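You operate a simulated robot arm through the tools that you are given. There is no shell and no other tool.

Carry out the task below with a simulated two-armed robot. There is one attempt and no reset: what you move stays moved.

JOB
Set the handle tester's brake slider to the white card's mark and try the handle.
Fine: the card is on the black counter; star knob to LOOSE, slide, knob to TIGHT, then turn the white handle to OPEN and back to SHUT.

The check looks at the end state, three seconds after you hand in, the way a careful person would. Anything else that was tipped, shoved, dropped, spilled or broken makes it a failure.

ROBOT AND FRAMES
Two 7-joint arms with fingered hands on one trunk that stands fixed in place. Base frame: the origin is at the foot of the trunk, x ahead of it, y to its left, z up; the work surface is at about z = 850. Units: mm, degrees, N and s.
The left shoulder is at [40, 146, 1305], the right one opposite. With the tool pointing down near the work surface each hand reaches from about 200 to 700 mm from the base axis, measured 20 degrees to its own side. Payload 4 kg a hand.
Tool frame (each hand has its own): the origin (TCP) lies between the finger pads and is the grasp point; the fingertips stand 26 mm ahead of it; z points along the fingers, y is the line along which they close. The gripper opens to 148 mm; its body begins 73 mm behind the TCP. The gripper is a hand of 3 fingers: y runs from the thumb to the fingers, the wrist lies at [0, 0, -224] in the tool frame, and closing takes about 1.5 s.
Orientation is told as [roll, pitch, yaw] about the base's x, y, z axes, in that order, counted from this pose: with the fingers straight down and closing along the base's y, the tool's x points along the base's -x, its y along +y and its z along -z.

CONTROLS
- The arms move only by the tool jog_arm. It takes "left_series", "right_series" or both (then of equal length, played together; a hand with none holds still); each is a list of rows, each a list of 2 entries, a list of its own where there are three numbers: the shift along the tool's x, y, z in units of 150 mm (1.0 is 150 mm), then the turn, a rotation vector about the tool's x, y, z in units of 60 degrees (1.0 is 60 degrees). In form: [[[tx, ty, tz], [ax, ay, az]], ...]. A call has 1 to 20 rows; each row is the pose to reach, as a shift and turn from the pose commanded when the call began, along the tool's axes at that moment. "left_hand" and "right_hand" are, for a hand that has rows, the finger opening in mm, from 0 to 148, set as the call begins (left out, the last holds). A call with a number of a shift or a turn outside -1 to 1 is refused whole. Rows are played at 5 a second. More than 50 mm and 8.6 degrees between two rows, or a gripper value outside its range, and nothing of the call is played. A pose out of reach is approached as far as the arm can. The call stops where the force on the tool passes 60 N (or 10 N more than at its start, if that is more) or the arm is blocked; 0.2 s more then pass. The fingers move at their own pace (about 108 mm/s each) and stop on an object; they squeeze with about 32 N. The grip force told is the motor's: it shows also when the fingers shut on nothing. Time passes only in rows, and 0.2 s behind the last, so rows that repeat a pose let the fingers close. The reply holds the time, the measured pose of the TCP, the force on the tool along the base axes, the opening and the grip force, in the units named above and with some noise, with the torque about the TCP (base axes, N m) and any sound that the robot's microphone picked up.
- Cameras (640 x 400 px; columns grow to the right, rows downward): "scene" is now at [98.9, -47.5, 1563.6]; the picture's right is [-0.52, -0.85, 0.00], its down [-0.22, 0.14, -0.96] and it looks along [0.82, -0.50, -0.26] (base axes); focal length 214 px, centre (320, 200). "left" rides on the left gripper at [-68, -39, -90] in its tool frame; the picture's right is [0.50, -0.87, 0.00], its down [0.66, 0.38, -0.65] and it looks along [0.57, 0.33, 0.76] (tool axes); focal length 222 px, centre (320, 200). "right" rides on the right gripper at [68, -39, -90] in its tool frame; the picture's right is [0.50, 0.87, 0.00], its down [-0.66, 0.38, -0.65] and it looks along [-0.57, 0.33, 0.76] (tool axes); focal length 222 px, centre (320, 200). There is no depth. A picture from a camera that has moved, and an enlarged one, comes with that camera's place and axes in the base frame and with its lens.
- capture(camera): a new picture of that camera. No time passes.
- raise_lower(by): moves the trunk up (or, below 0, down) by that many mm; the arms and the scene camera ride with it, the base frame stays. It gives what a move gives, with no picture.
- move_fingers(finger1, finger2, thumb_bend, hand): sets how far each is bent, from 0 (flat) to 1 (curled in); at 0.3 the hand is open as for a grip, at 0.7 the pads meet at the TCP. One left out holds its place. A second passes; each finger stops where it meets its share of the squeeze, and holds until it gets a number again. A gripper value or a shape takes the hand back. It gives what a move gives, with no picture; readings hold the bend of each and the force on the fingers (four entries, about 0 where the hand has none), thumb and palm.
- preshape(shape, hand): the hand has 3 fingers and takes this shape, open, in about a second: jaw (thumb against the fingers, like two jaws); tri (thumb and two fingers); tip (a fingertip pinch); poke (one finger out to press); point (the index stretched); flat (the hand flat); cup (the hand cupped); fist (a fist). The gripper value then closes the fingers along that shape, each until it touches; the sizes above hold for jaw. It gives what a move gives, with no picture.
- turn_head(pan, tilt): turns the head with the scene camera to pan (to the left, within 86 degrees either way) and tilt (down, from -29 to 69), counted from straight ahead of the robot. It gives what a move gives.
- zoom(camera, box): a new picture of the part [left, top, right, bottom] of that camera's present view, enlarged. No time passes.
- close_job(): hands the job in; it is judged then, once.

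Nothing tells you positions but the pictures and the camera data. Unless the task says otherwise, let go and move clear before handing in.

The tools are called as a command line: name --argument value ..., lists and objects as JSON in quotes. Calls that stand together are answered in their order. jog_arm: Moves the arms, as the interface text tells. Its arguments: {"type":"object","properties":{"left_series":{"type":"array"},"left_hand":{"type":"number"},"right_series":{"type":"array"},"right_hand":{"type":"number"}},"required":[]} The other tools are called the same way: raise_lower (by) moves the trunk up or down; preshape (shape, hand) gives the hand a shape; move_fingers (finger1, finger2, thumb_bend, hand) moves the fingers one by one; turn_head (pan, tilt) turns the head that bears the scene camera; capture (camera) takes a picture; zoom (camera, box) takes an enlarged picture of a part of a camera's view; close_job () hands the job in.

At the start:

```text
clock: 0.0
left_tool_pos: [312.7, -5.8, 1531.9]
left_tool_rot: [-0.1, 0.0, 0.1]
left_ft_force: [0.0, -0.3, -0.6]
left_torque: [-0.02, 0.01, -0.01]
left_gripper_width: 147.8
left_grip_force: 0.1
left_shape: jaw
left_bend: [0.3, 0.3, 0.3]
left_finger forces: [0.1, 0.0, 0.0, 0.0, 0.0, 0.0]
right_tool_pos: [337.7, -440.5, 1506.6]
right_tool_rot: [0.0, 0.0, 0.1]
right_ft_force: [0.1, -0.3, -0.3]
right_torque: [-0.01, -0.02, -0.03]
right_gripper_width: 147.9
right_grip_force: 0.0
right_shape: jaw
right_bend: [0.3, 0.3, 0.3]
right_finger forces: [0.0, 0.0, 0.0, 0.0, 0.1, 0.0]
trunk travel left (down, up): [-475.0, 31.0]
head pan, tilt (commanded): [-31.5, 15.2]
```

scene: 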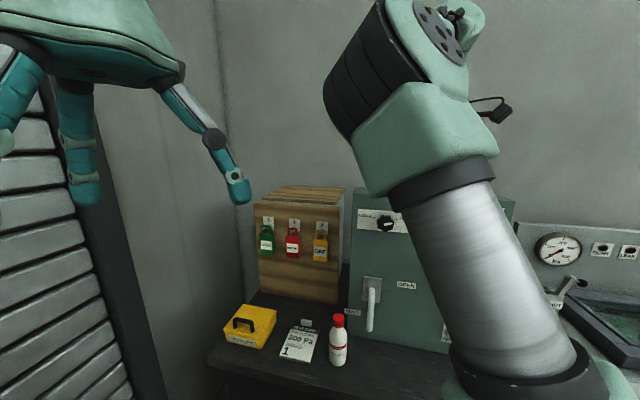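
right: 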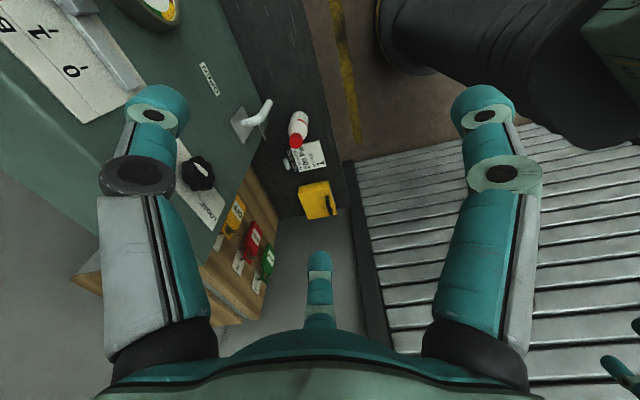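
left: 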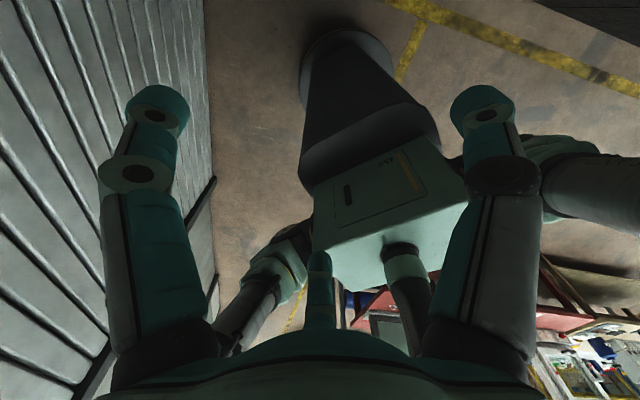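

I see a black counter with a yellow box, a white card, a red-capped bottle, a wooden cabinet with tags and a green panel with a star knob and white handle, partly hidden behind the right arm. I'll zoom in on the parts first to read the labels.

zoom --camera "scene" --box '[200, 170, 460, 400]'

zoom --camera "right" --box '[0, 0, 360, 225]'

zoom --camera "scene" --box '[270, 310, 350, 370]'

```text
1.74 times, centred on (330, 285) of scene
camera zoom: at [98.9, -47.5, 1563.6], right [-0.52, -0.85, 0.0], down [-0.22, 0.14, -0.96], along [0.82, -0.5, -0.26], focal length 373 px, centre (303, 52)
```

zoom: 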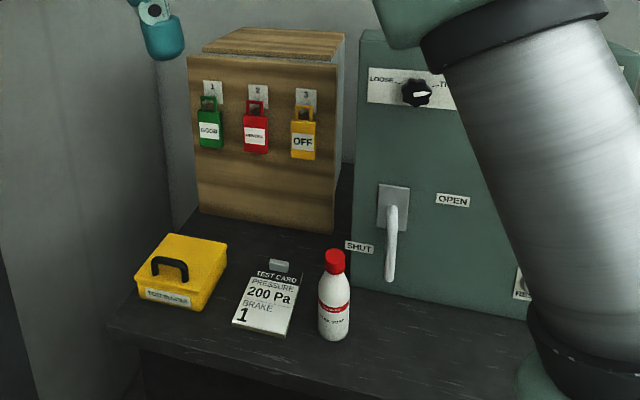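

```text
1.78 times, centred on (180, 112) of right
camera zoom: at [268.5, -479.7, 1596.5], right [-0.5, 0.87, 0.0], down [0.66, 0.38, 0.65], along [0.57, 0.33, -0.76], focal length 395 px, centre (569, 356)
```

zoom: 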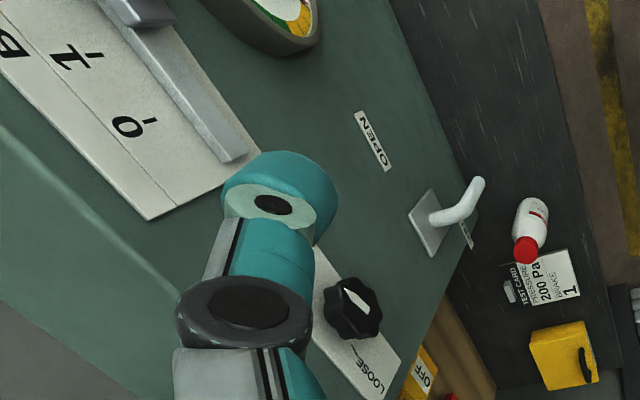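

```text
6.67 times, centred on (310, 340) of scene
camera zoom: at [98.9, -47.5, 1563.6], right [-0.52, -0.85, 0.0], down [-0.22, 0.14, -0.96], along [0.82, -0.5, -0.26], focal length 1430 px, centre (387, -733)
```

zoom: 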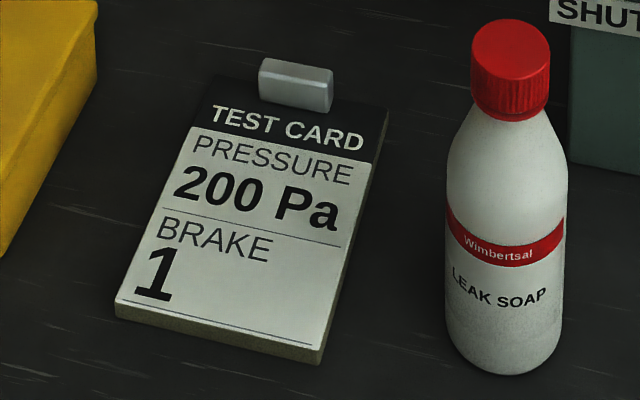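

The card reads BRAKE 1, and the knob is near its LOOSE/TIGHT scale. I'll turn the head to see the rest of the panel, including the slider and its scale.

turn_head --pan -55 --tilt 25

capture --camera "scene"

zoom --camera "right" --box '[0, 0, 200, 125]'

```text
clock: 0.9
left_tool_pos: [312.9, -5.6, 1530.9]
left_tool_rot: [-0.1, -0.1, 0.0]
left_ft_force: [0.0, -0.2, 0.2]
left_torque: [0.02, -0.04, -0.03]
left_gripper_width: 147.9
left_grip_force: 0.0
left_shape: jaw
left_bend: [0.3, 0.3, 0.3]
left_finger forces: [0.1, 0.0, 0.0, 0.0, 0.0, 0.0]
right_tool_pos: [336.9, -439.5, 1507.4]
right_tool_rot: [-0.1, 0.0, 0.0]
right_ft_force: [0.0, -0.2, -0.5]
right_torque: [-0.02, -0.03, -0.02]
right_gripper_width: 148.1
right_grip_force: 0.0
right_shape: jaw
right_bend: [0.3, 0.3, 0.3]
right_finger forces: [0.0, 0.1, 0.0, 0.0, 0.0, 0.1]
trunk travel left (down, up): [-475.0, 31.0]
head pan, tilt (commanded): [-55.0, 25.0]
```

```text
taken
camera scene: at [72.2, -74.1, 1547.8], right [-0.82, -0.57, 0.0], down [-0.24, 0.35, -0.91], along [0.52, -0.74, -0.42], focal length 214 px, centre (320, 200)
```

scene: 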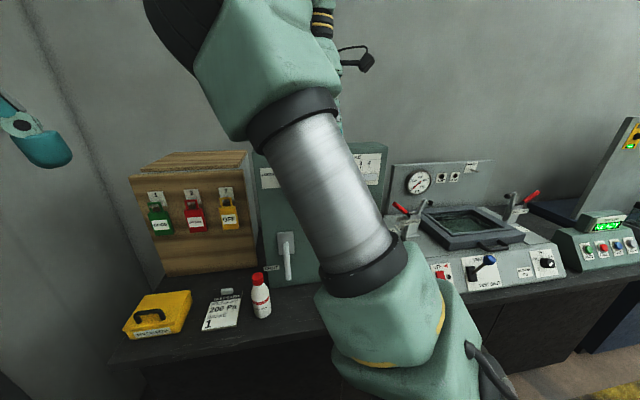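

```text
3.20 times, centred on (100, 62) of right
camera zoom: at [268.5, -479.7, 1596.5], right [-0.5, 0.87, 0.0], down [0.66, 0.38, 0.65], along [0.57, 0.33, -0.76], focal length 711 px, centre (1024, 640)
```

zoom: 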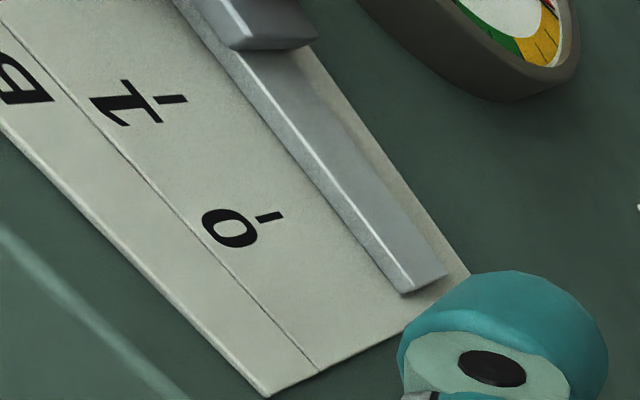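

The panel stands at about 45° to my right. My estimates are the knob near [526, -552, 1315], the slider scale to its right near z 1360 and the handle lower down. I'll look around the arms before I move anything.

turn_head --pan 10 --tilt 20

capture --camera "scene"

```text
clock: 2.2
left_tool_pos: [313.1, -5.4, 1532.5]
left_tool_rot: [-0.1, 0.0, 0.1]
left_ft_force: [0.2, 0.3, 0.7]
left_torque: [-0.02, 0.0, -0.01]
left_gripper_width: 148.4
left_grip_force: 0.0
left_shape: jaw
left_bend: [0.3, 0.3, 0.3]
left_finger forces: [0.0, 0.0, 0.1, 0.0, 0.0, 0.1]
right_tool_pos: [336.6, -439.6, 1507.7]
right_tool_rot: [0.0, 0.0, 0.0]
right_ft_force: [-0.4, -0.1, 0.5]
right_torque: [-0.01, -0.01, 0.02]
right_gripper_width: 147.9
right_grip_force: 0.0
right_shape: jaw
right_bend: [0.3, 0.3, 0.3]
right_finger forces: [0.1, 0.1, 0.0, 0.1, 0.0, 0.1]
trunk travel left (down, up): [-475.0, 31.0]
head pan, tilt (commanded): [10.0, 20.0]
```

```text
taken
camera scene: at [111.1, 17.4, 1555.8], right [0.17, -0.98, 0.0], down [-0.34, -0.06, -0.94], along [0.93, 0.16, -0.34], focal length 214 px, centre (320, 200)
```

scene: 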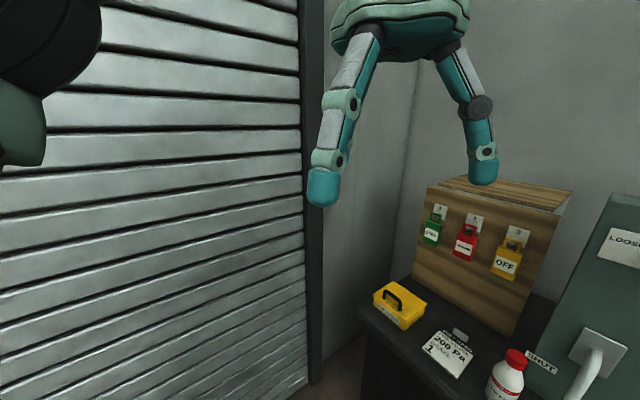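

The left arm is well clear, so I'll leave it. Next I'll yaw the right hand toward the panel in place.

jog_arm --right_series '[[[0, 0, 0], [0, 0, 0.128]], [[0, 0, 0], [0, 0, 0.256]], [[0, 0, 0], [0, 0, 0.384]], [[0, 0, 0], [0, 0, 0.512]], [[0, 0, 0], [0, 0, 0.64]], [[0, 0, 0], [0, 0, 0.767]]]'

turn_head --pan -46 --tilt 20

capture --camera "scene"

capture --camera "right"

```text
clock: 3.6
left_tool_pos: [313.5, -5.3, 1531.3]
left_tool_rot: [-0.1, 0.0, 0.0]
left_ft_force: [-0.1, -0.5, -0.6]
left_torque: [0.0, -0.04, 0.05]
left_gripper_width: 147.7
left_grip_force: 0.0
left_shape: jaw
left_bend: [0.3, 0.3, 0.3]
left_finger forces: [0.1, 0.1, 0.1, 0.1, 0.1, 0.0]
right_tool_pos: [337.7, -440.7, 1505.3]
right_tool_rot: [-0.1, 0.0, -46.1]
right_ft_force: [0.0, 0.6, -0.3]
right_torque: [0.02, 0.01, 0.0]
right_gripper_width: 147.7
right_grip_force: 0.1
right_shape: jaw
right_bend: [0.3, 0.3, 0.3]
right_finger forces: [0.0, 0.1, 0.1, 0.1, 0.0, 0.0]
trunk travel left (down, up): [-475.0, 31.0]
head pan, tilt (commanded): [10.0, 20.0]
```

```text
clock: 4.9
left_tool_pos: [312.2, -4.8, 1532.1]
left_tool_rot: [-0.1, 0.0, 0.1]
left_ft_force: [0.3, 0.0, -0.2]
left_torque: [-0.03, -0.01, -0.02]
left_gripper_width: 148.0
left_grip_force: 0.1
left_shape: jaw
left_bend: [0.3, 0.3, 0.3]
left_finger forces: [0.1, 0.1, 0.0, 0.0, 0.0, 0.0]
right_tool_pos: [337.1, -440.1, 1506.0]
right_tool_rot: [-0.1, 0.0, -46.0]
right_ft_force: [0.6, -1.0, 0.0]
right_torque: [0.01, -0.03, -0.02]
right_gripper_width: 147.9
right_grip_force: 0.0
right_shape: jaw
right_bend: [0.3, 0.3, 0.3]
right_finger forces: [0.0, 0.1, 0.0, 0.0, 0.1, 0.0]
trunk travel left (down, up): [-475.0, 31.0]
head pan, tilt (commanded): [-46.0, 20.0]
```

```text
taken
camera scene: at [84.1, -65.6, 1555.8], right [-0.72, -0.7, 0.0], down [-0.24, 0.25, -0.94], along [0.65, -0.68, -0.34], focal length 214 px, centre (320, 200)
```

scene: 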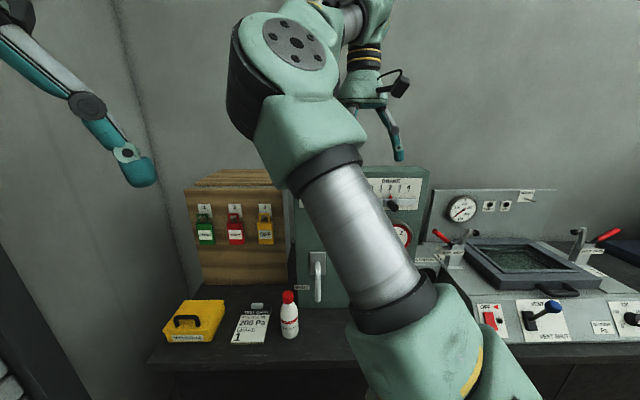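

```text
taken
camera right: at [261.3, -419.7, 1595.6], right [0.27, 0.96, 0.0], down [0.73, -0.21, 0.65], along [0.63, -0.18, -0.76], focal length 222 px, centre (320, 200)
```

right: 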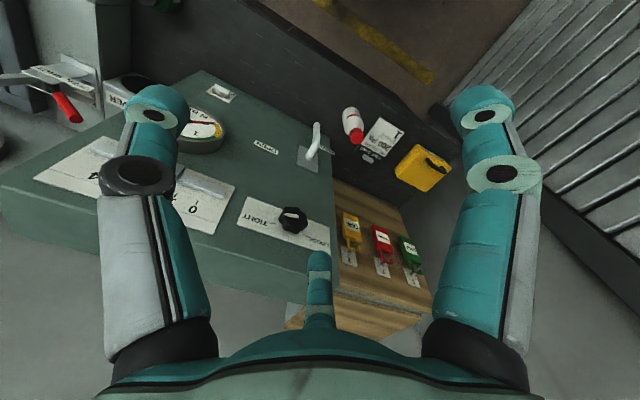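

The elbow still blocks the head's view of the knob. I'll pitch the right hand up to point at the panel and lower it a bit, staying about 200 mm off the panel.

jog_arm --right_series '[[[0, 0, 0.1], [0, -0.125, 0]], [[0, 0, 0.2], [0, -0.25, 0]], [[0, 0, 0.3], [0, -0.375, 0]], [[0, 0, 0.4], [0, -0.5, 0]], [[0, 0, 0.5], [0, -0.625, 0]], [[0, 0, 0.6], [0, -0.75, 0]], [[0, 0, 0.7], [0, -0.875, 0]], [[0, 0, 0.8], [0, -1.0, 0]]]'

capture --camera "scene"

capture --camera "right"

```text
clock: 6.7
left_tool_pos: [313.9, -4.9, 1531.9]
left_tool_rot: [-0.2, 0.0, 0.0]
left_ft_force: [0.2, -0.7, -0.2]
left_torque: [0.01, 0.04, -0.01]
left_gripper_width: 147.8
left_grip_force: 0.0
left_shape: jaw
left_bend: [0.3, 0.3, 0.3]
left_finger forces: [0.0, 0.0, 0.0, 0.1, 0.1, 0.1]
right_tool_pos: [339.9, -441.6, 1389.0]
right_tool_rot: [-0.5, -60.0, -45.7]
right_ft_force: [-0.1, -0.5, 0.1]
right_torque: [-0.02, -0.01, -0.03]
right_gripper_width: 147.8
right_grip_force: 0.2
right_shape: jaw
right_bend: [0.3, 0.3, 0.3]
right_finger forces: [0.1, 0.0, 0.0, 0.0, 0.0, 0.0]
right hand out of reach, approached as far as the arm can: row 8
trunk travel left (down, up): [-475.0, 31.0]
head pan, tilt (commanded): [-46.0, 20.0]
```

```text
taken
camera scene: at [84.7, -65.7, 1555.8], right [-0.72, -0.69, 0.0], down [-0.24, 0.25, -0.94], along [0.65, -0.68, -0.34], focal length 214 px, centre (320, 200)
```

scene: 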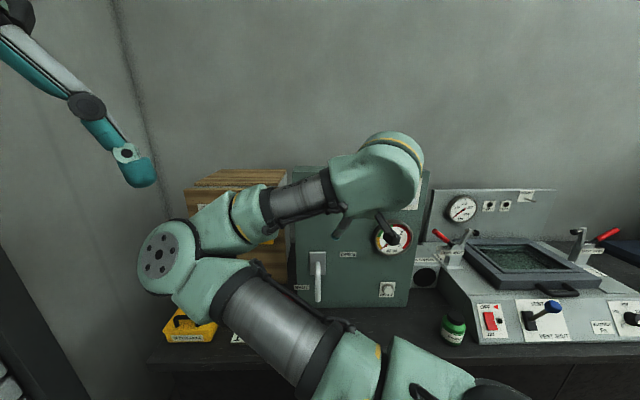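

```text
taken
camera right: at [233.0, -389.0, 1375.4], right [0.45, 0.78, -0.44], down [0.11, 0.44, 0.89], along [0.89, -0.45, 0.11], focal length 222 px, centre (320, 200)
```

right: 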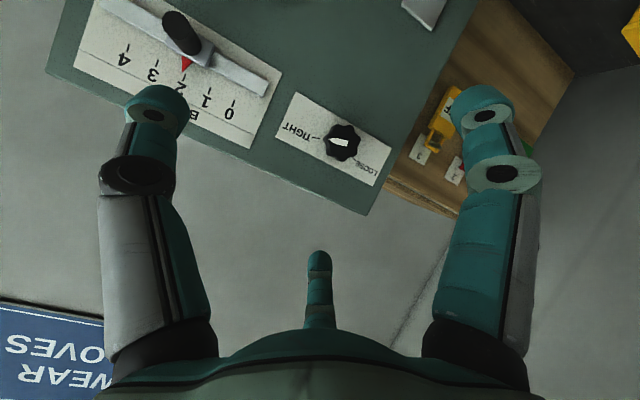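

The right camera now shows (upside down) the slider with a red pointer near 2 and the star knob with its LOOSE/TIGHT scale. I'll zoom in to read both.

zoom --camera "right" --box '[60, 0, 280, 137]'

zoom --camera "right" --box '[260, 80, 420, 180]'

zoom --camera "scene" --box '[280, 150, 480, 320]'

```text
2.91 times, centred on (170, 68) of right
camera zoom: at [233.0, -389.0, 1375.4], right [0.45, 0.78, -0.44], down [0.11, 0.44, 0.89], along [0.89, -0.45, 0.11], focal length 646 px, centre (756, 582)
```

zoom: 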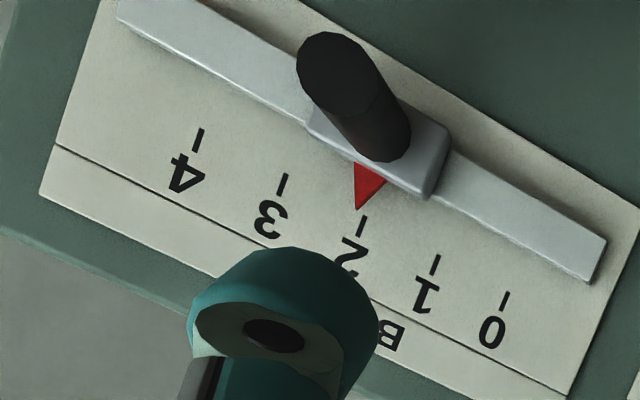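

```text
4.00 times, centred on (340, 130) of right
camera zoom: at [233.0, -389.0, 1375.4], right [0.45, 0.78, -0.44], down [0.11, 0.44, 0.89], along [0.89, -0.45, 0.11], focal length 888 px, centre (240, 480)
```

zoom: 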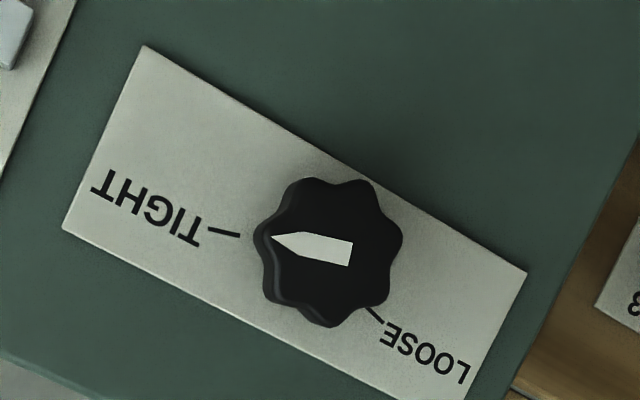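

```text
2.35 times, centred on (380, 235) of scene
camera zoom: at [84.7, -65.7, 1555.8], right [-0.72, -0.69, 0.0], down [-0.24, 0.25, -0.94], along [0.65, -0.68, -0.34], focal length 505 px, centre (179, 118)
```

zoom: 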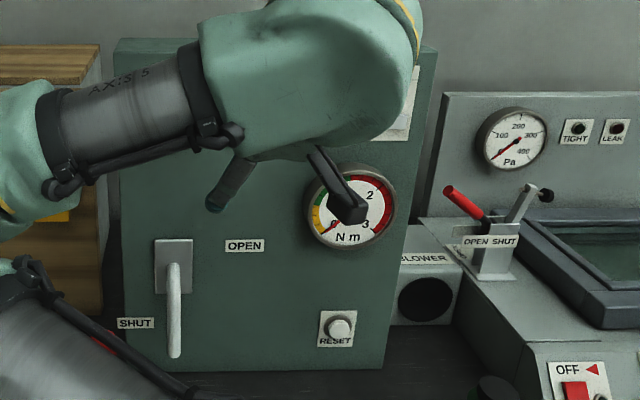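

The slider sits at 2 and must go to 1. The knob is at TIGHT, pointing up-right, with LOOSE up-left about 130° counterclockwise. I'll finish leveling the right hand while moving a little toward the panel.

jog_arm --right_series '[[[0, 0, 0.13], [0, -0.1, 0]], [[0, 0, 0.26], [0, -0.2, 0]], [[0, 0, 0.39], [0, -0.3, 0]], [[0, 0, 0.52], [0, -0.4, 0]], [[0, 0, 0.6], [0, -0.5, 0]]]'

capture --camera "scene"

capture --camera "right"

```text
clock: 7.9
left_tool_pos: [312.1, -6.2, 1531.2]
left_tool_rot: [0.0, 0.0, 0.1]
left_ft_force: [0.5, -0.1, -0.3]
left_torque: [0.03, -0.02, -0.01]
left_gripper_width: 148.1
left_grip_force: 0.2
left_shape: jaw
left_bend: [0.3, 0.3, 0.3]
left_finger forces: [0.0, 0.1, 0.0, 0.0, 0.1, 0.0]
right_tool_pos: [422.8, -515.8, 1353.0]
right_tool_rot: [-146.1, -89.8, 100.0]
right_ft_force: [0.3, -0.6, 0.0]
right_torque: [0.01, -0.01, 0.03]
right_gripper_width: 147.9
right_grip_force: 0.0
right_shape: jaw
right_bend: [0.3, 0.3, 0.3]
right_finger forces: [0.0, 0.0, 0.0, 0.1, 0.0, 0.0]
right hand out of reach, approached as far as the arm can: row 1, 2, 3, 4, 5
trunk travel left (down, up): [-475.0, 31.0]
head pan, tilt (commanded): [-46.0, 20.0]
```

```text
taken
camera scene: at [83.9, -66.3, 1555.8], right [-0.72, -0.69, 0.0], down [-0.24, 0.25, -0.94], along [0.65, -0.68, -0.34], focal length 214 px, centre (320, 200)
```

scene: 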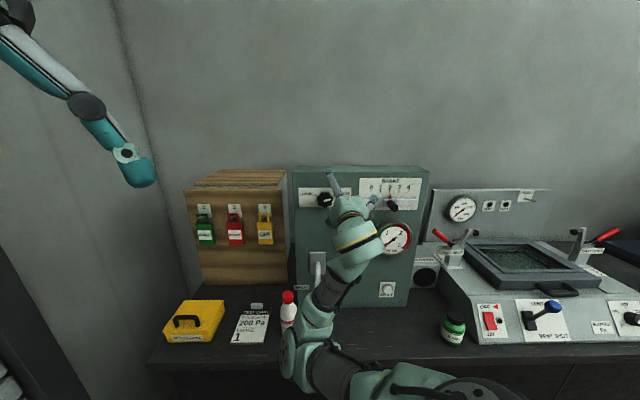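

```text
taken
camera right: at [331.0, -479.1, 1285.4], right [0.62, 0.6, -0.5], down [-0.18, 0.74, 0.65], along [0.76, -0.32, 0.57], focal length 222 px, centre (320, 200)
```

right: 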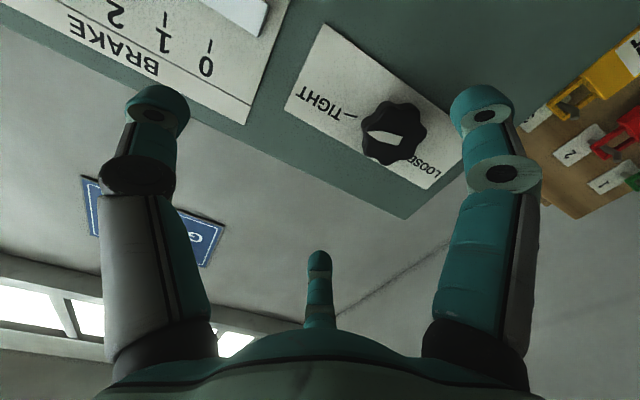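

The hand is level now and the head sees the whole panel. I'll zoom in to locate the parts precisely.

zoom --camera "scene" --box '[280, 150, 440, 250]'

zoom --camera "scene" --box '[280, 230, 440, 330]'

zoom --camera "right" --box '[40, 0, 480, 220]'

```text
4.00 times, centred on (360, 200) of scene
camera zoom: at [83.9, -66.3, 1555.8], right [-0.72, -0.69, 0.0], down [-0.24, 0.25, -0.94], along [0.65, -0.68, -0.34], focal length 858 px, centre (160, 200)
```

zoom: 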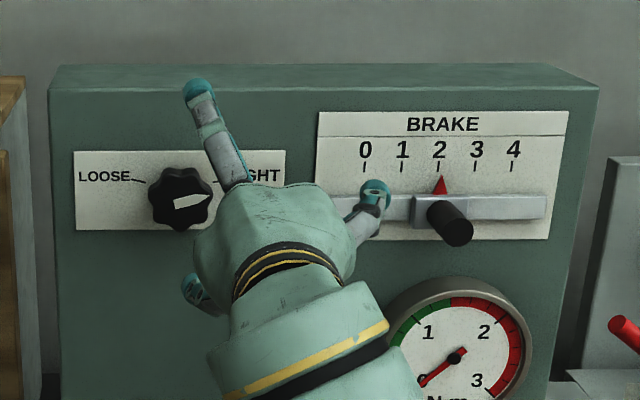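

```text
4.00 times, centred on (360, 280) of scene
camera zoom: at [83.9, -66.3, 1555.8], right [-0.72, -0.69, 0.0], down [-0.24, 0.25, -0.94], along [0.65, -0.68, -0.34], focal length 858 px, centre (160, -120)
```

zoom: 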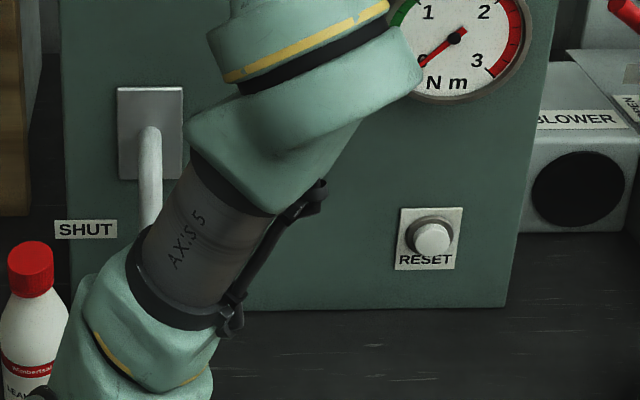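

```text
1.45 times, centred on (260, 110) of right
camera zoom: at [331.0, -479.1, 1285.4], right [0.62, 0.6, -0.5], down [-0.18, 0.74, 0.65], along [0.76, -0.32, 0.57], focal length 323 px, centre (407, 331)
```

zoom: 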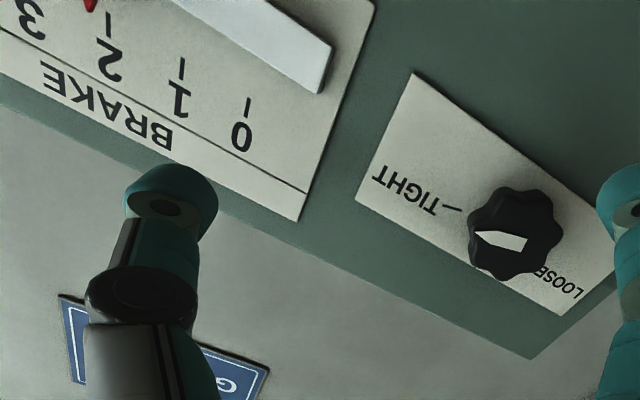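

The panel faces me at 45°. I place the knob's front face at about [519, -542, 1322], the slider lever to its right with marks about 30 mm apart, and the panel surface some 20 mm behind the knob face. Next I'll centre the right hand in front of the knob with some standoff.

jog_arm --right_series '[[[0.07, 0.11, 0.09], [-0.006, 0, 0]], [[0.14, 0.22, 0.18], [-0.012, 0, 0]], [[0.207, 0.33, 0.267], [-0.0167, 0, 0]], [[0.207, 0.33, 0.267], [-0.0167, 0, 0]]]'

capture --camera "scene"

capture --camera "right"

```text
clock: 8.9
left_tool_pos: [312.9, -5.9, 1531.7]
left_tool_rot: [-0.1, 0.1, 0.0]
left_ft_force: [0.5, 0.5, 0.2]
left_torque: [-0.02, -0.03, 0.0]
left_gripper_width: 147.9
left_grip_force: 0.0
left_shape: jaw
left_bend: [0.3, 0.3, 0.3]
left_finger forces: [0.0, 0.0, 0.0, 0.0, 0.0, 0.0]
right_tool_pos: [484.8, -509.1, 1322.9]
right_tool_rot: [-153.6, -90.0, 108.6]
right_ft_force: [0.9, -0.1, -0.5]
right_torque: [0.02, 0.01, -0.01]
right_gripper_width: 148.1
right_grip_force: 0.0
right_shape: jaw
right_bend: [0.3, 0.3, 0.3]
right_finger forces: [0.1, 0.0, 0.1, 0.0, 0.0, 0.0]
trunk travel left (down, up): [-475.0, 31.0]
head pan, tilt (commanded): [-46.0, 20.0]
```

```text
taken
camera scene: at [83.9, -65.9, 1555.8], right [-0.72, -0.69, 0.0], down [-0.24, 0.25, -0.94], along [0.65, -0.68, -0.34], focal length 214 px, centre (320, 200)
```

scene: 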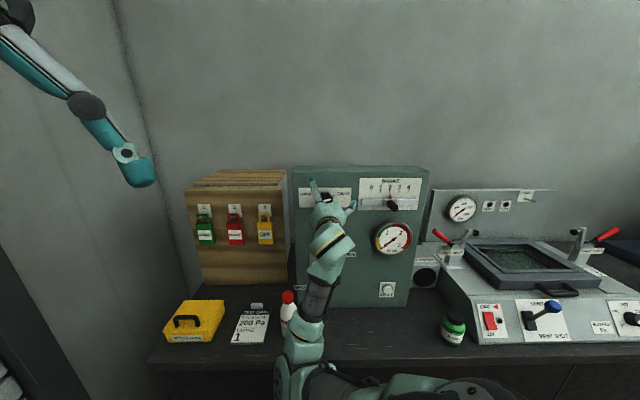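

```text
taken
camera right: at [392.6, -473.8, 1255.2], right [0.61, 0.61, -0.5], down [-0.2, 0.73, 0.65], along [0.77, -0.3, 0.57], focal length 222 px, centre (320, 200)
```

right: 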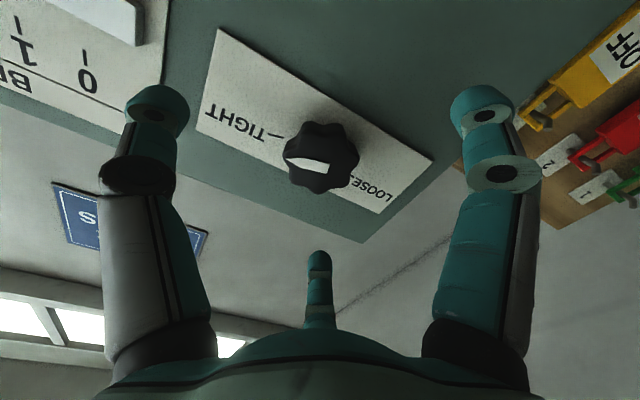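

zoom --camera "right" --box '[240, 80, 432, 200]'

zoom --camera "scene" --box '[280, 160, 440, 260]'

```text
3.33 times, centred on (336, 140) of right
camera zoom: at [392.6, -473.8, 1255.2], right [0.61, 0.61, -0.5], down [-0.2, 0.73, 0.65], along [0.77, -0.3, 0.57], focal length 740 px, centre (267, 400)
```

zoom: 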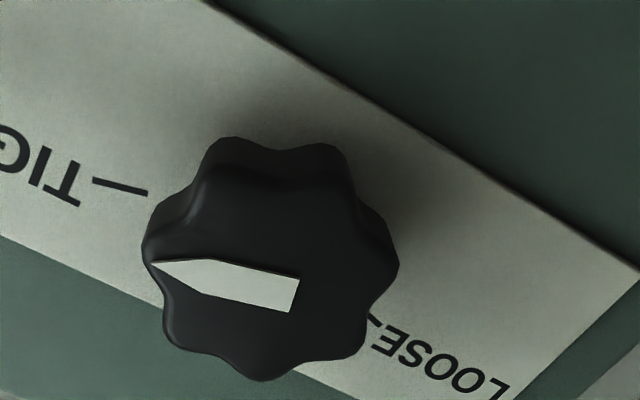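

```text
4.00 times, centred on (360, 210) of scene
camera zoom: at [83.9, -65.9, 1555.8], right [-0.72, -0.69, 0.0], down [-0.24, 0.25, -0.94], along [0.65, -0.68, -0.34], focal length 858 px, centre (160, 160)
```

zoom: 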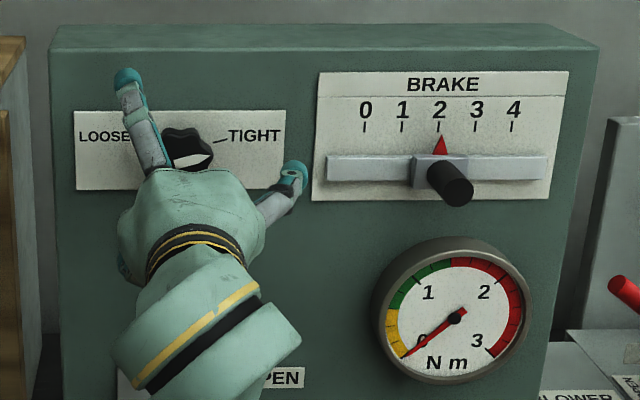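

The hand is centred on the knob axis to within a couple of millimetres. Loosening is about 130° counterclockwise, so I'll wind the wrist 60° clockwise in free air first to check its range.

jog_arm --right_series '[[[0, 0, 0], [0, 0, 0.125]], [[0, 0, 0], [0, 0, 0.25]], [[0, 0, 0], [0, 0, 0.375]], [[0, 0, 0], [0, 0, 0.5]], [[0, 0, 0], [0, 0, 0.625]], [[0, 0, 0], [0, 0, 0.75]], [[0, 0, 0], [0, 0, 0.875]], [[0, 0, 0], [0, 0, 1.0]], [[0, 0, 0], [0, 0, 1.0]]]'

capture --camera "scene"

capture --camera "right"

```text
clock: 10.9
left_tool_pos: [313.0, -6.1, 1532.2]
left_tool_rot: [-0.2, 0.0, 0.0]
left_ft_force: [-0.8, -0.1, 0.8]
left_torque: [-0.03, 0.02, -0.01]
left_gripper_width: 147.9
left_grip_force: 0.0
left_shape: jaw
left_bend: [0.3, 0.3, 0.3]
left_finger forces: [0.0, 0.0, 0.0, 0.0, 0.1, 0.1]
right_tool_pos: [486.0, -508.9, 1320.9]
right_tool_rot: [90.0, -30.0, -135.1]
right_ft_force: [-0.4, 0.1, 0.9]
right_torque: [-0.03, 0.01, 0.01]
right_gripper_width: 148.1
right_grip_force: 0.1
right_shape: jaw
right_bend: [0.3, 0.3, 0.3]
right_finger forces: [0.0, 0.0, 0.0, 0.1, 0.0, 0.1]
trunk travel left (down, up): [-475.0, 31.0]
head pan, tilt (commanded): [-46.0, 20.0]
```

```text
taken
camera scene: at [84.0, -65.8, 1555.8], right [-0.72, -0.69, 0.0], down [-0.24, 0.25, -0.94], along [0.65, -0.68, -0.34], focal length 214 px, centre (320, 200)
```

scene: 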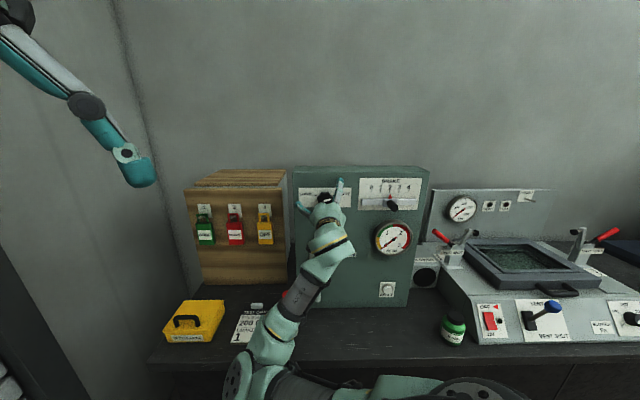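

```text
taken
camera right: at [449.1, -418.8, 1253.0], right [0.61, 0.61, 0.5], down [-0.73, 0.2, 0.65], along [0.3, -0.77, 0.57], focal length 222 px, centre (320, 200)
```

right: 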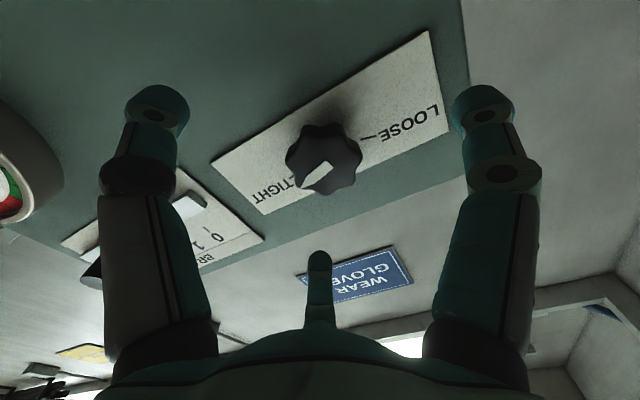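

The wrist reached +60° without trouble. Now I'll move up 4 mm and forward about 26 mm so the open fingers surround the knob, then check clearance.

jog_arm --right_series '[[[-0.007, 0.012, 0.06], [0, 0, 0]], [[-0.013, 0.023, 0.12], [0, 0, 0]], [[-0.013, 0.023, 0.175], [0, 0, 0]], [[-0.013, 0.023, 0.175], [0, 0, 0]]]'

capture --camera "right"

zoom --camera "scene" --box '[280, 160, 440, 260]'

```text
clock: 11.9
left_tool_pos: [313.0, -5.5, 1530.5]
left_tool_rot: [-0.1, 0.0, 0.0]
left_ft_force: [0.0, -0.2, -0.2]
left_torque: [-0.03, 0.03, -0.02]
left_gripper_width: 147.9
left_grip_force: 0.0
left_shape: jaw
left_bend: [0.3, 0.3, 0.3]
left_finger forces: [0.0, 0.0, 0.1, 0.1, 0.0, 0.0]
right_tool_pos: [506.1, -527.1, 1324.8]
right_tool_rot: [90.2, -30.1, -135.0]
right_ft_force: [-0.5, 0.6, -0.1]
right_torque: [0.04, -0.04, 0.01]
right_gripper_width: 147.8
right_grip_force: 0.2
right_shape: jaw
right_bend: [0.3, 0.3, 0.3]
right_finger forces: [0.0, 0.0, 0.0, 0.0, 0.0, 0.1]
trunk travel left (down, up): [-475.0, 31.0]
head pan, tilt (commanded): [-46.0, 20.0]
```

```text
taken
camera right: at [467.6, -436.6, 1256.2], right [0.61, 0.61, 0.5], down [-0.73, 0.2, 0.65], along [0.3, -0.77, 0.57], focal length 222 px, centre (320, 200)
```

right: 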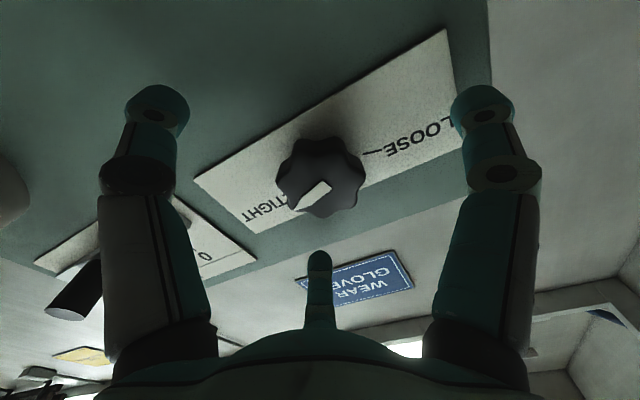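

```text
4.00 times, centred on (360, 210) of scene
camera zoom: at [84.0, -65.5, 1555.8], right [-0.72, -0.69, 0.0], down [-0.24, 0.25, -0.94], along [0.65, -0.68, -0.34], focal length 858 px, centre (160, 160)
```

zoom: 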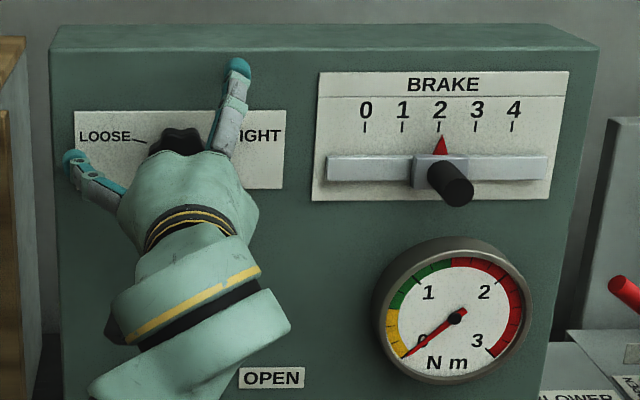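

The knob sits centred, about 18 mm ahead of the grasp point. I'll advance 6 mm more and close the fingers on it.

jog_arm --right_series '[[[0, 0, 0.02], [0, 0, 0]], [[0, 0, 0.04], [0, 0, 0]], [[0, 0, 0.04], [0, 0, 0]]]'

jog_arm --right_series '[[[0, 0, 0], [0, 0, 0]], [[0, 0, 0], [0, 0, 0]], [[0, 0, 0], [0, 0, 0]], [[0, 0, 0], [0, 0, 0]], [[0, 0, 0], [0, 0, 0]], [[0, 0, 0], [0, 0, 0]], [[0, 0, 0], [0, 0, 0]], [[0, 0, 0], [0, 0, 0]]]' --right_hand 20

capture --camera "right"

zoom --camera "scene" --box '[280, 160, 440, 260]'

```text
clock: 12.7
left_tool_pos: [312.3, -5.4, 1530.9]
left_tool_rot: [-0.2, 0.0, 0.0]
left_ft_force: [-0.7, 0.4, 0.0]
left_torque: [0.0, -0.01, -0.02]
left_gripper_width: 147.8
left_grip_force: 0.1
left_shape: jaw
left_bend: [0.3, 0.3, 0.3]
left_finger forces: [0.1, 0.0, 0.1, 0.0, 0.1, 0.0]
right_tool_pos: [508.6, -531.7, 1324.6]
right_tool_rot: [90.2, -30.0, -135.1]
right_ft_force: [-1.0, 0.3, -0.5]
right_torque: [0.03, 0.01, -0.01]
right_gripper_width: 148.0
right_grip_force: 0.1
right_shape: jaw
right_bend: [0.3, 0.3, 0.3]
right_finger forces: [0.1, 0.1, 0.0, 0.1, 0.1, 0.1]
trunk travel left (down, up): [-475.0, 31.0]
head pan, tilt (commanded): [-46.0, 20.0]
```

```text
clock: 14.5
left_tool_pos: [313.7, -6.1, 1530.5]
left_tool_rot: [-0.1, 0.0, 0.0]
left_ft_force: [-0.2, 0.2, 0.2]
left_torque: [0.01, -0.03, -0.01]
left_gripper_width: 148.0
left_grip_force: 0.1
left_shape: jaw
left_bend: [0.3, 0.3, 0.3]
left_finger forces: [0.0, 0.0, 0.0, 0.0, 0.0, 0.0]
right_tool_pos: [508.4, -531.6, 1325.0]
right_tool_rot: [90.1, -30.2, -135.0]
right_ft_force: [0.1, -1.0, -0.9]
right_torque: [0.0, 0.04, 0.01]
right_gripper_width: 42.8
right_grip_force: 31.7
right_shape: jaw
right_bend: [0.76, 0.76, 0.7]
right_finger forces: [28.2, 28.7, 0.1, 0.0, 29.3, 0.1]
trunk travel left (down, up): [-475.0, 31.0]
head pan, tilt (commanded): [-46.0, 20.0]
```

```text
taken
camera right: at [471.8, -441.2, 1256.4], right [0.61, 0.61, 0.5], down [-0.73, 0.2, 0.66], along [0.3, -0.77, 0.57], focal length 222 px, centre (320, 200)
```

right: 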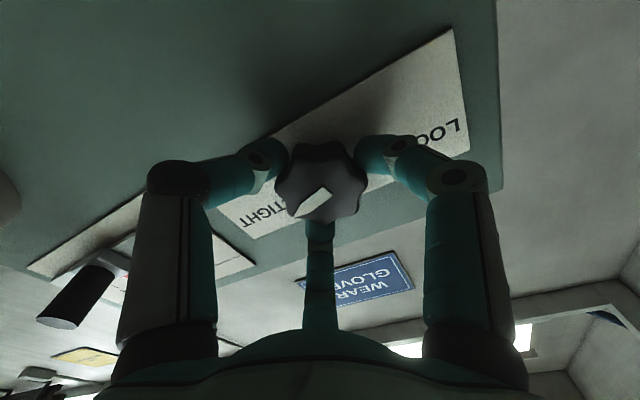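

```text
4.00 times, centred on (360, 210) of scene
camera zoom: at [84.4, -65.8, 1555.8], right [-0.72, -0.69, 0.0], down [-0.24, 0.25, -0.94], along [0.65, -0.68, -0.34], focal length 858 px, centre (160, 160)
```

zoom: 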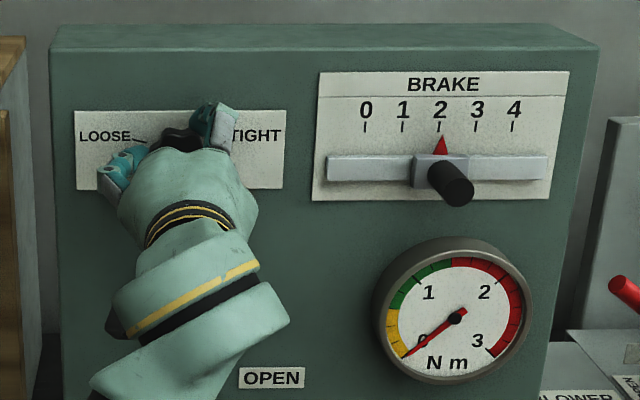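

All three fingers hold the knob with about 28 N each. Now I'll turn counterclockwise toward LOOSE, 60° first.

jog_arm --right_series '[[[0, 0, 0], [0, 0, -0.125]], [[0, 0, 0], [0, 0, -0.25]], [[0, 0, 0], [0, 0, -0.375]], [[0, 0, 0], [0, 0, -0.5]], [[0, 0, 0], [0, 0, -0.625]], [[0, 0, 0], [0, 0, -0.75]], [[0, 0, 0], [0, 0, -0.875]], [[0, 0, 0], [0, 0, -1.0]], [[0, 0, 0], [0, 0, -1.0]]]'

capture --camera "right"

zoom --camera "scene" --box '[280, 160, 440, 260]'

```text
clock: 16.5
left_tool_pos: [313.1, -7.5, 1531.2]
left_tool_rot: [-0.1, 0.0, 0.0]
left_ft_force: [-0.6, -0.5, -0.6]
left_torque: [0.01, 0.0, 0.01]
left_gripper_width: 148.0
left_grip_force: 0.0
left_shape: jaw
left_bend: [0.3, 0.3, 0.3]
left_finger forces: [0.1, 0.0, 0.0, 0.0, 0.0, 0.0]
right_tool_pos: [508.7, -531.7, 1324.7]
right_tool_rot: [-122.2, -89.8, 77.1]
right_ft_force: [3.3, -2.5, 2.9]
right_torque: [-0.02, -0.01, -0.02]
right_gripper_width: 42.5
right_grip_force: 32.0
right_shape: jaw
right_bend: [0.76, 0.76, 0.7]
right_finger forces: [27.7, 31.7, 0.1, 0.0, 29.4, 0.0]
trunk travel left (down, up): [-475.0, 31.0]
head pan, tilt (commanded): [-46.0, 20.0]
```

```text
taken
camera right: at [416.3, -496.5, 1256.7], right [0.61, 0.61, -0.5], down [-0.19, 0.73, 0.65], along [0.77, -0.3, 0.57], focal length 222 px, centre (320, 200)
```

right: 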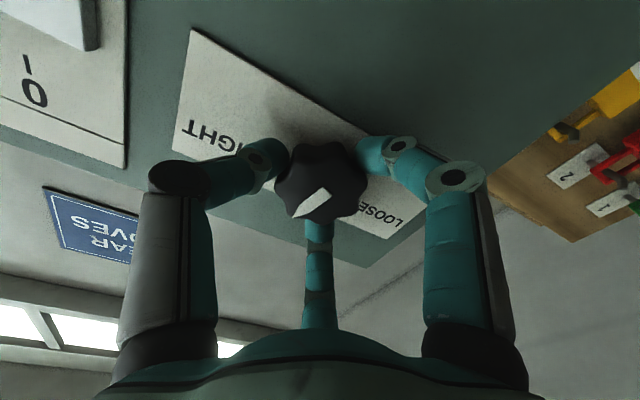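

```text
4.00 times, centred on (360, 210) of scene
camera zoom: at [84.7, -66.0, 1555.8], right [-0.72, -0.69, 0.0], down [-0.24, 0.25, -0.94], along [0.65, -0.68, -0.34], focal length 858 px, centre (160, 160)
```

zoom: 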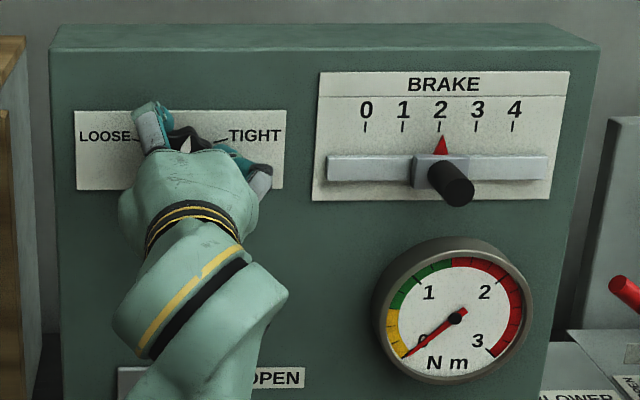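

The knob turns with the hand and its pointer now points straight up. I'll continue another 60°.

jog_arm --right_series '[[[0, 0, 0], [0, 0, -0.125]], [[0, 0, 0], [0, 0, -0.25]], [[0, 0, 0], [0, 0, -0.375]], [[0, 0, 0], [0, 0, -0.5]], [[0, 0, 0], [0, 0, -0.625]], [[0, 0, 0], [0, 0, -0.75]], [[0, 0, 0], [0, 0, -0.875]], [[0, 0, 0], [0, 0, -1.0]], [[0, 0, 0], [0, 0, -1.0]]]'

capture --camera "right"

zoom --camera "scene" --box '[280, 160, 440, 260]'

```text
clock: 18.5
left_tool_pos: [314.7, -5.5, 1532.1]
left_tool_rot: [0.0, -0.1, 0.0]
left_ft_force: [-0.2, -0.5, 0.5]
left_torque: [0.01, 0.0, 0.03]
left_gripper_width: 147.8
left_grip_force: 0.0
left_shape: jaw
left_bend: [0.3, 0.3, 0.3]
left_finger forces: [0.0, 0.0, 0.0, 0.0, 0.0, 0.1]
right_tool_pos: [507.7, -531.7, 1324.4]
right_tool_rot: [-90.2, -29.8, 45.0]
right_ft_force: [6.0, -4.9, 6.2]
right_torque: [-0.15, -0.18, 0.0]
right_gripper_width: 42.3
right_grip_force: 32.1
right_shape: jaw
right_bend: [0.76, 0.76, 0.7]
right_finger forces: [26.8, 32.0, 0.1, 0.0, 34.8, 0.1]
trunk travel left (down, up): [-475.0, 31.0]
head pan, tilt (commanded): [-46.0, 20.0]
```

```text
taken
camera right: at [388.5, -523.6, 1324.1], right [0.0, 0.0, -1.0], down [0.07, 1.0, 0.0], along [1.0, -0.07, 0.0], focal length 222 px, centre (320, 200)
```

right: 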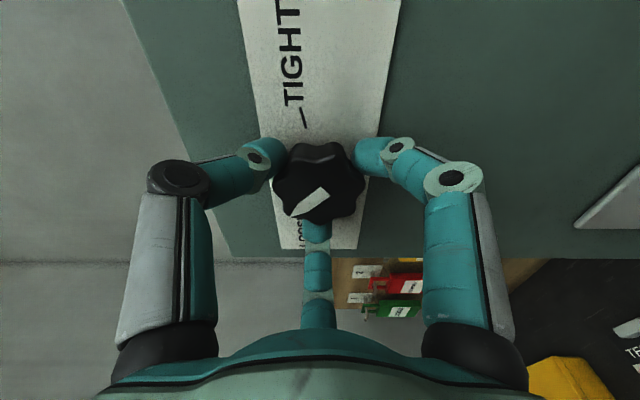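

```text
4.00 times, centred on (360, 210) of scene
camera zoom: at [84.8, -66.2, 1555.8], right [-0.72, -0.69, 0.0], down [-0.24, 0.25, -0.94], along [0.65, -0.68, -0.34], focal length 858 px, centre (160, 160)
```

zoom: 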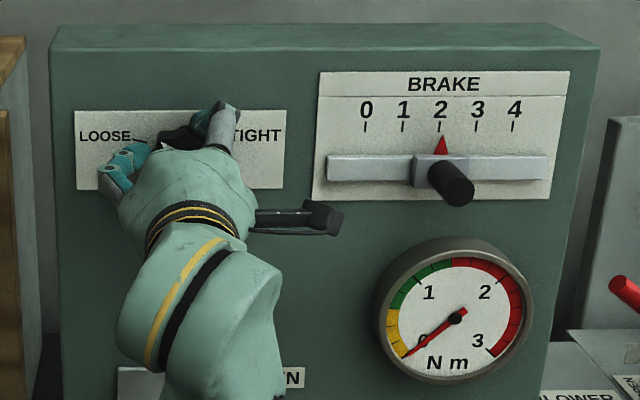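

zoom --camera "right" --box '[240, 120, 400, 260]'

zoom --camera "scene" --box '[295, 175, 359, 215]'

```text
2.86 times, centred on (320, 190) of right
camera zoom: at [388.5, -523.6, 1324.1], right [0.0, 0.0, -1.0], down [0.07, 1.0, 0.0], along [1.0, -0.07, 0.0], focal length 635 px, centre (320, 229)
```

zoom: 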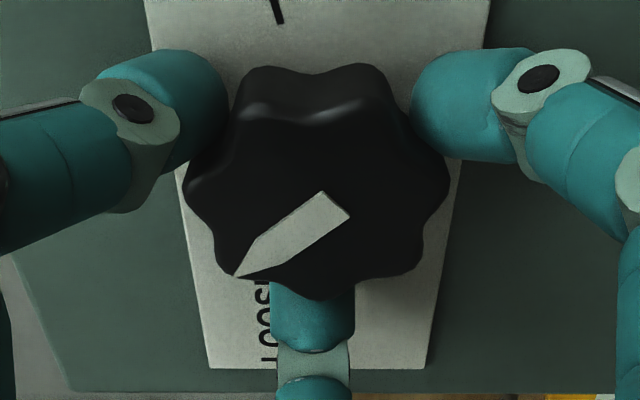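

```text
10.00 times, centred on (327, 195) of scene
camera zoom: at [84.8, -66.2, 1555.8], right [-0.72, -0.69, 0.0], down [-0.24, 0.25, -0.94], along [0.65, -0.68, -0.34], focal length 2145 px, centre (250, 250)
```

zoom: 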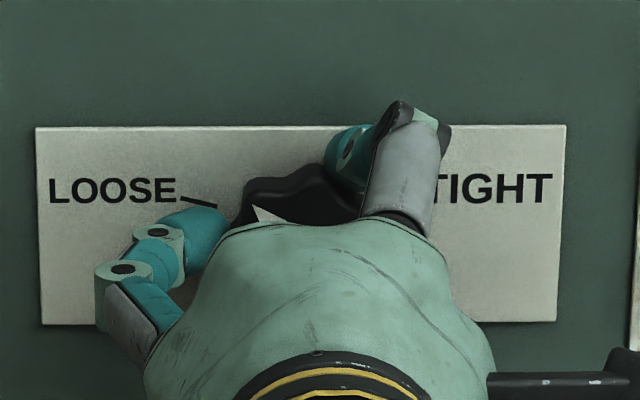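

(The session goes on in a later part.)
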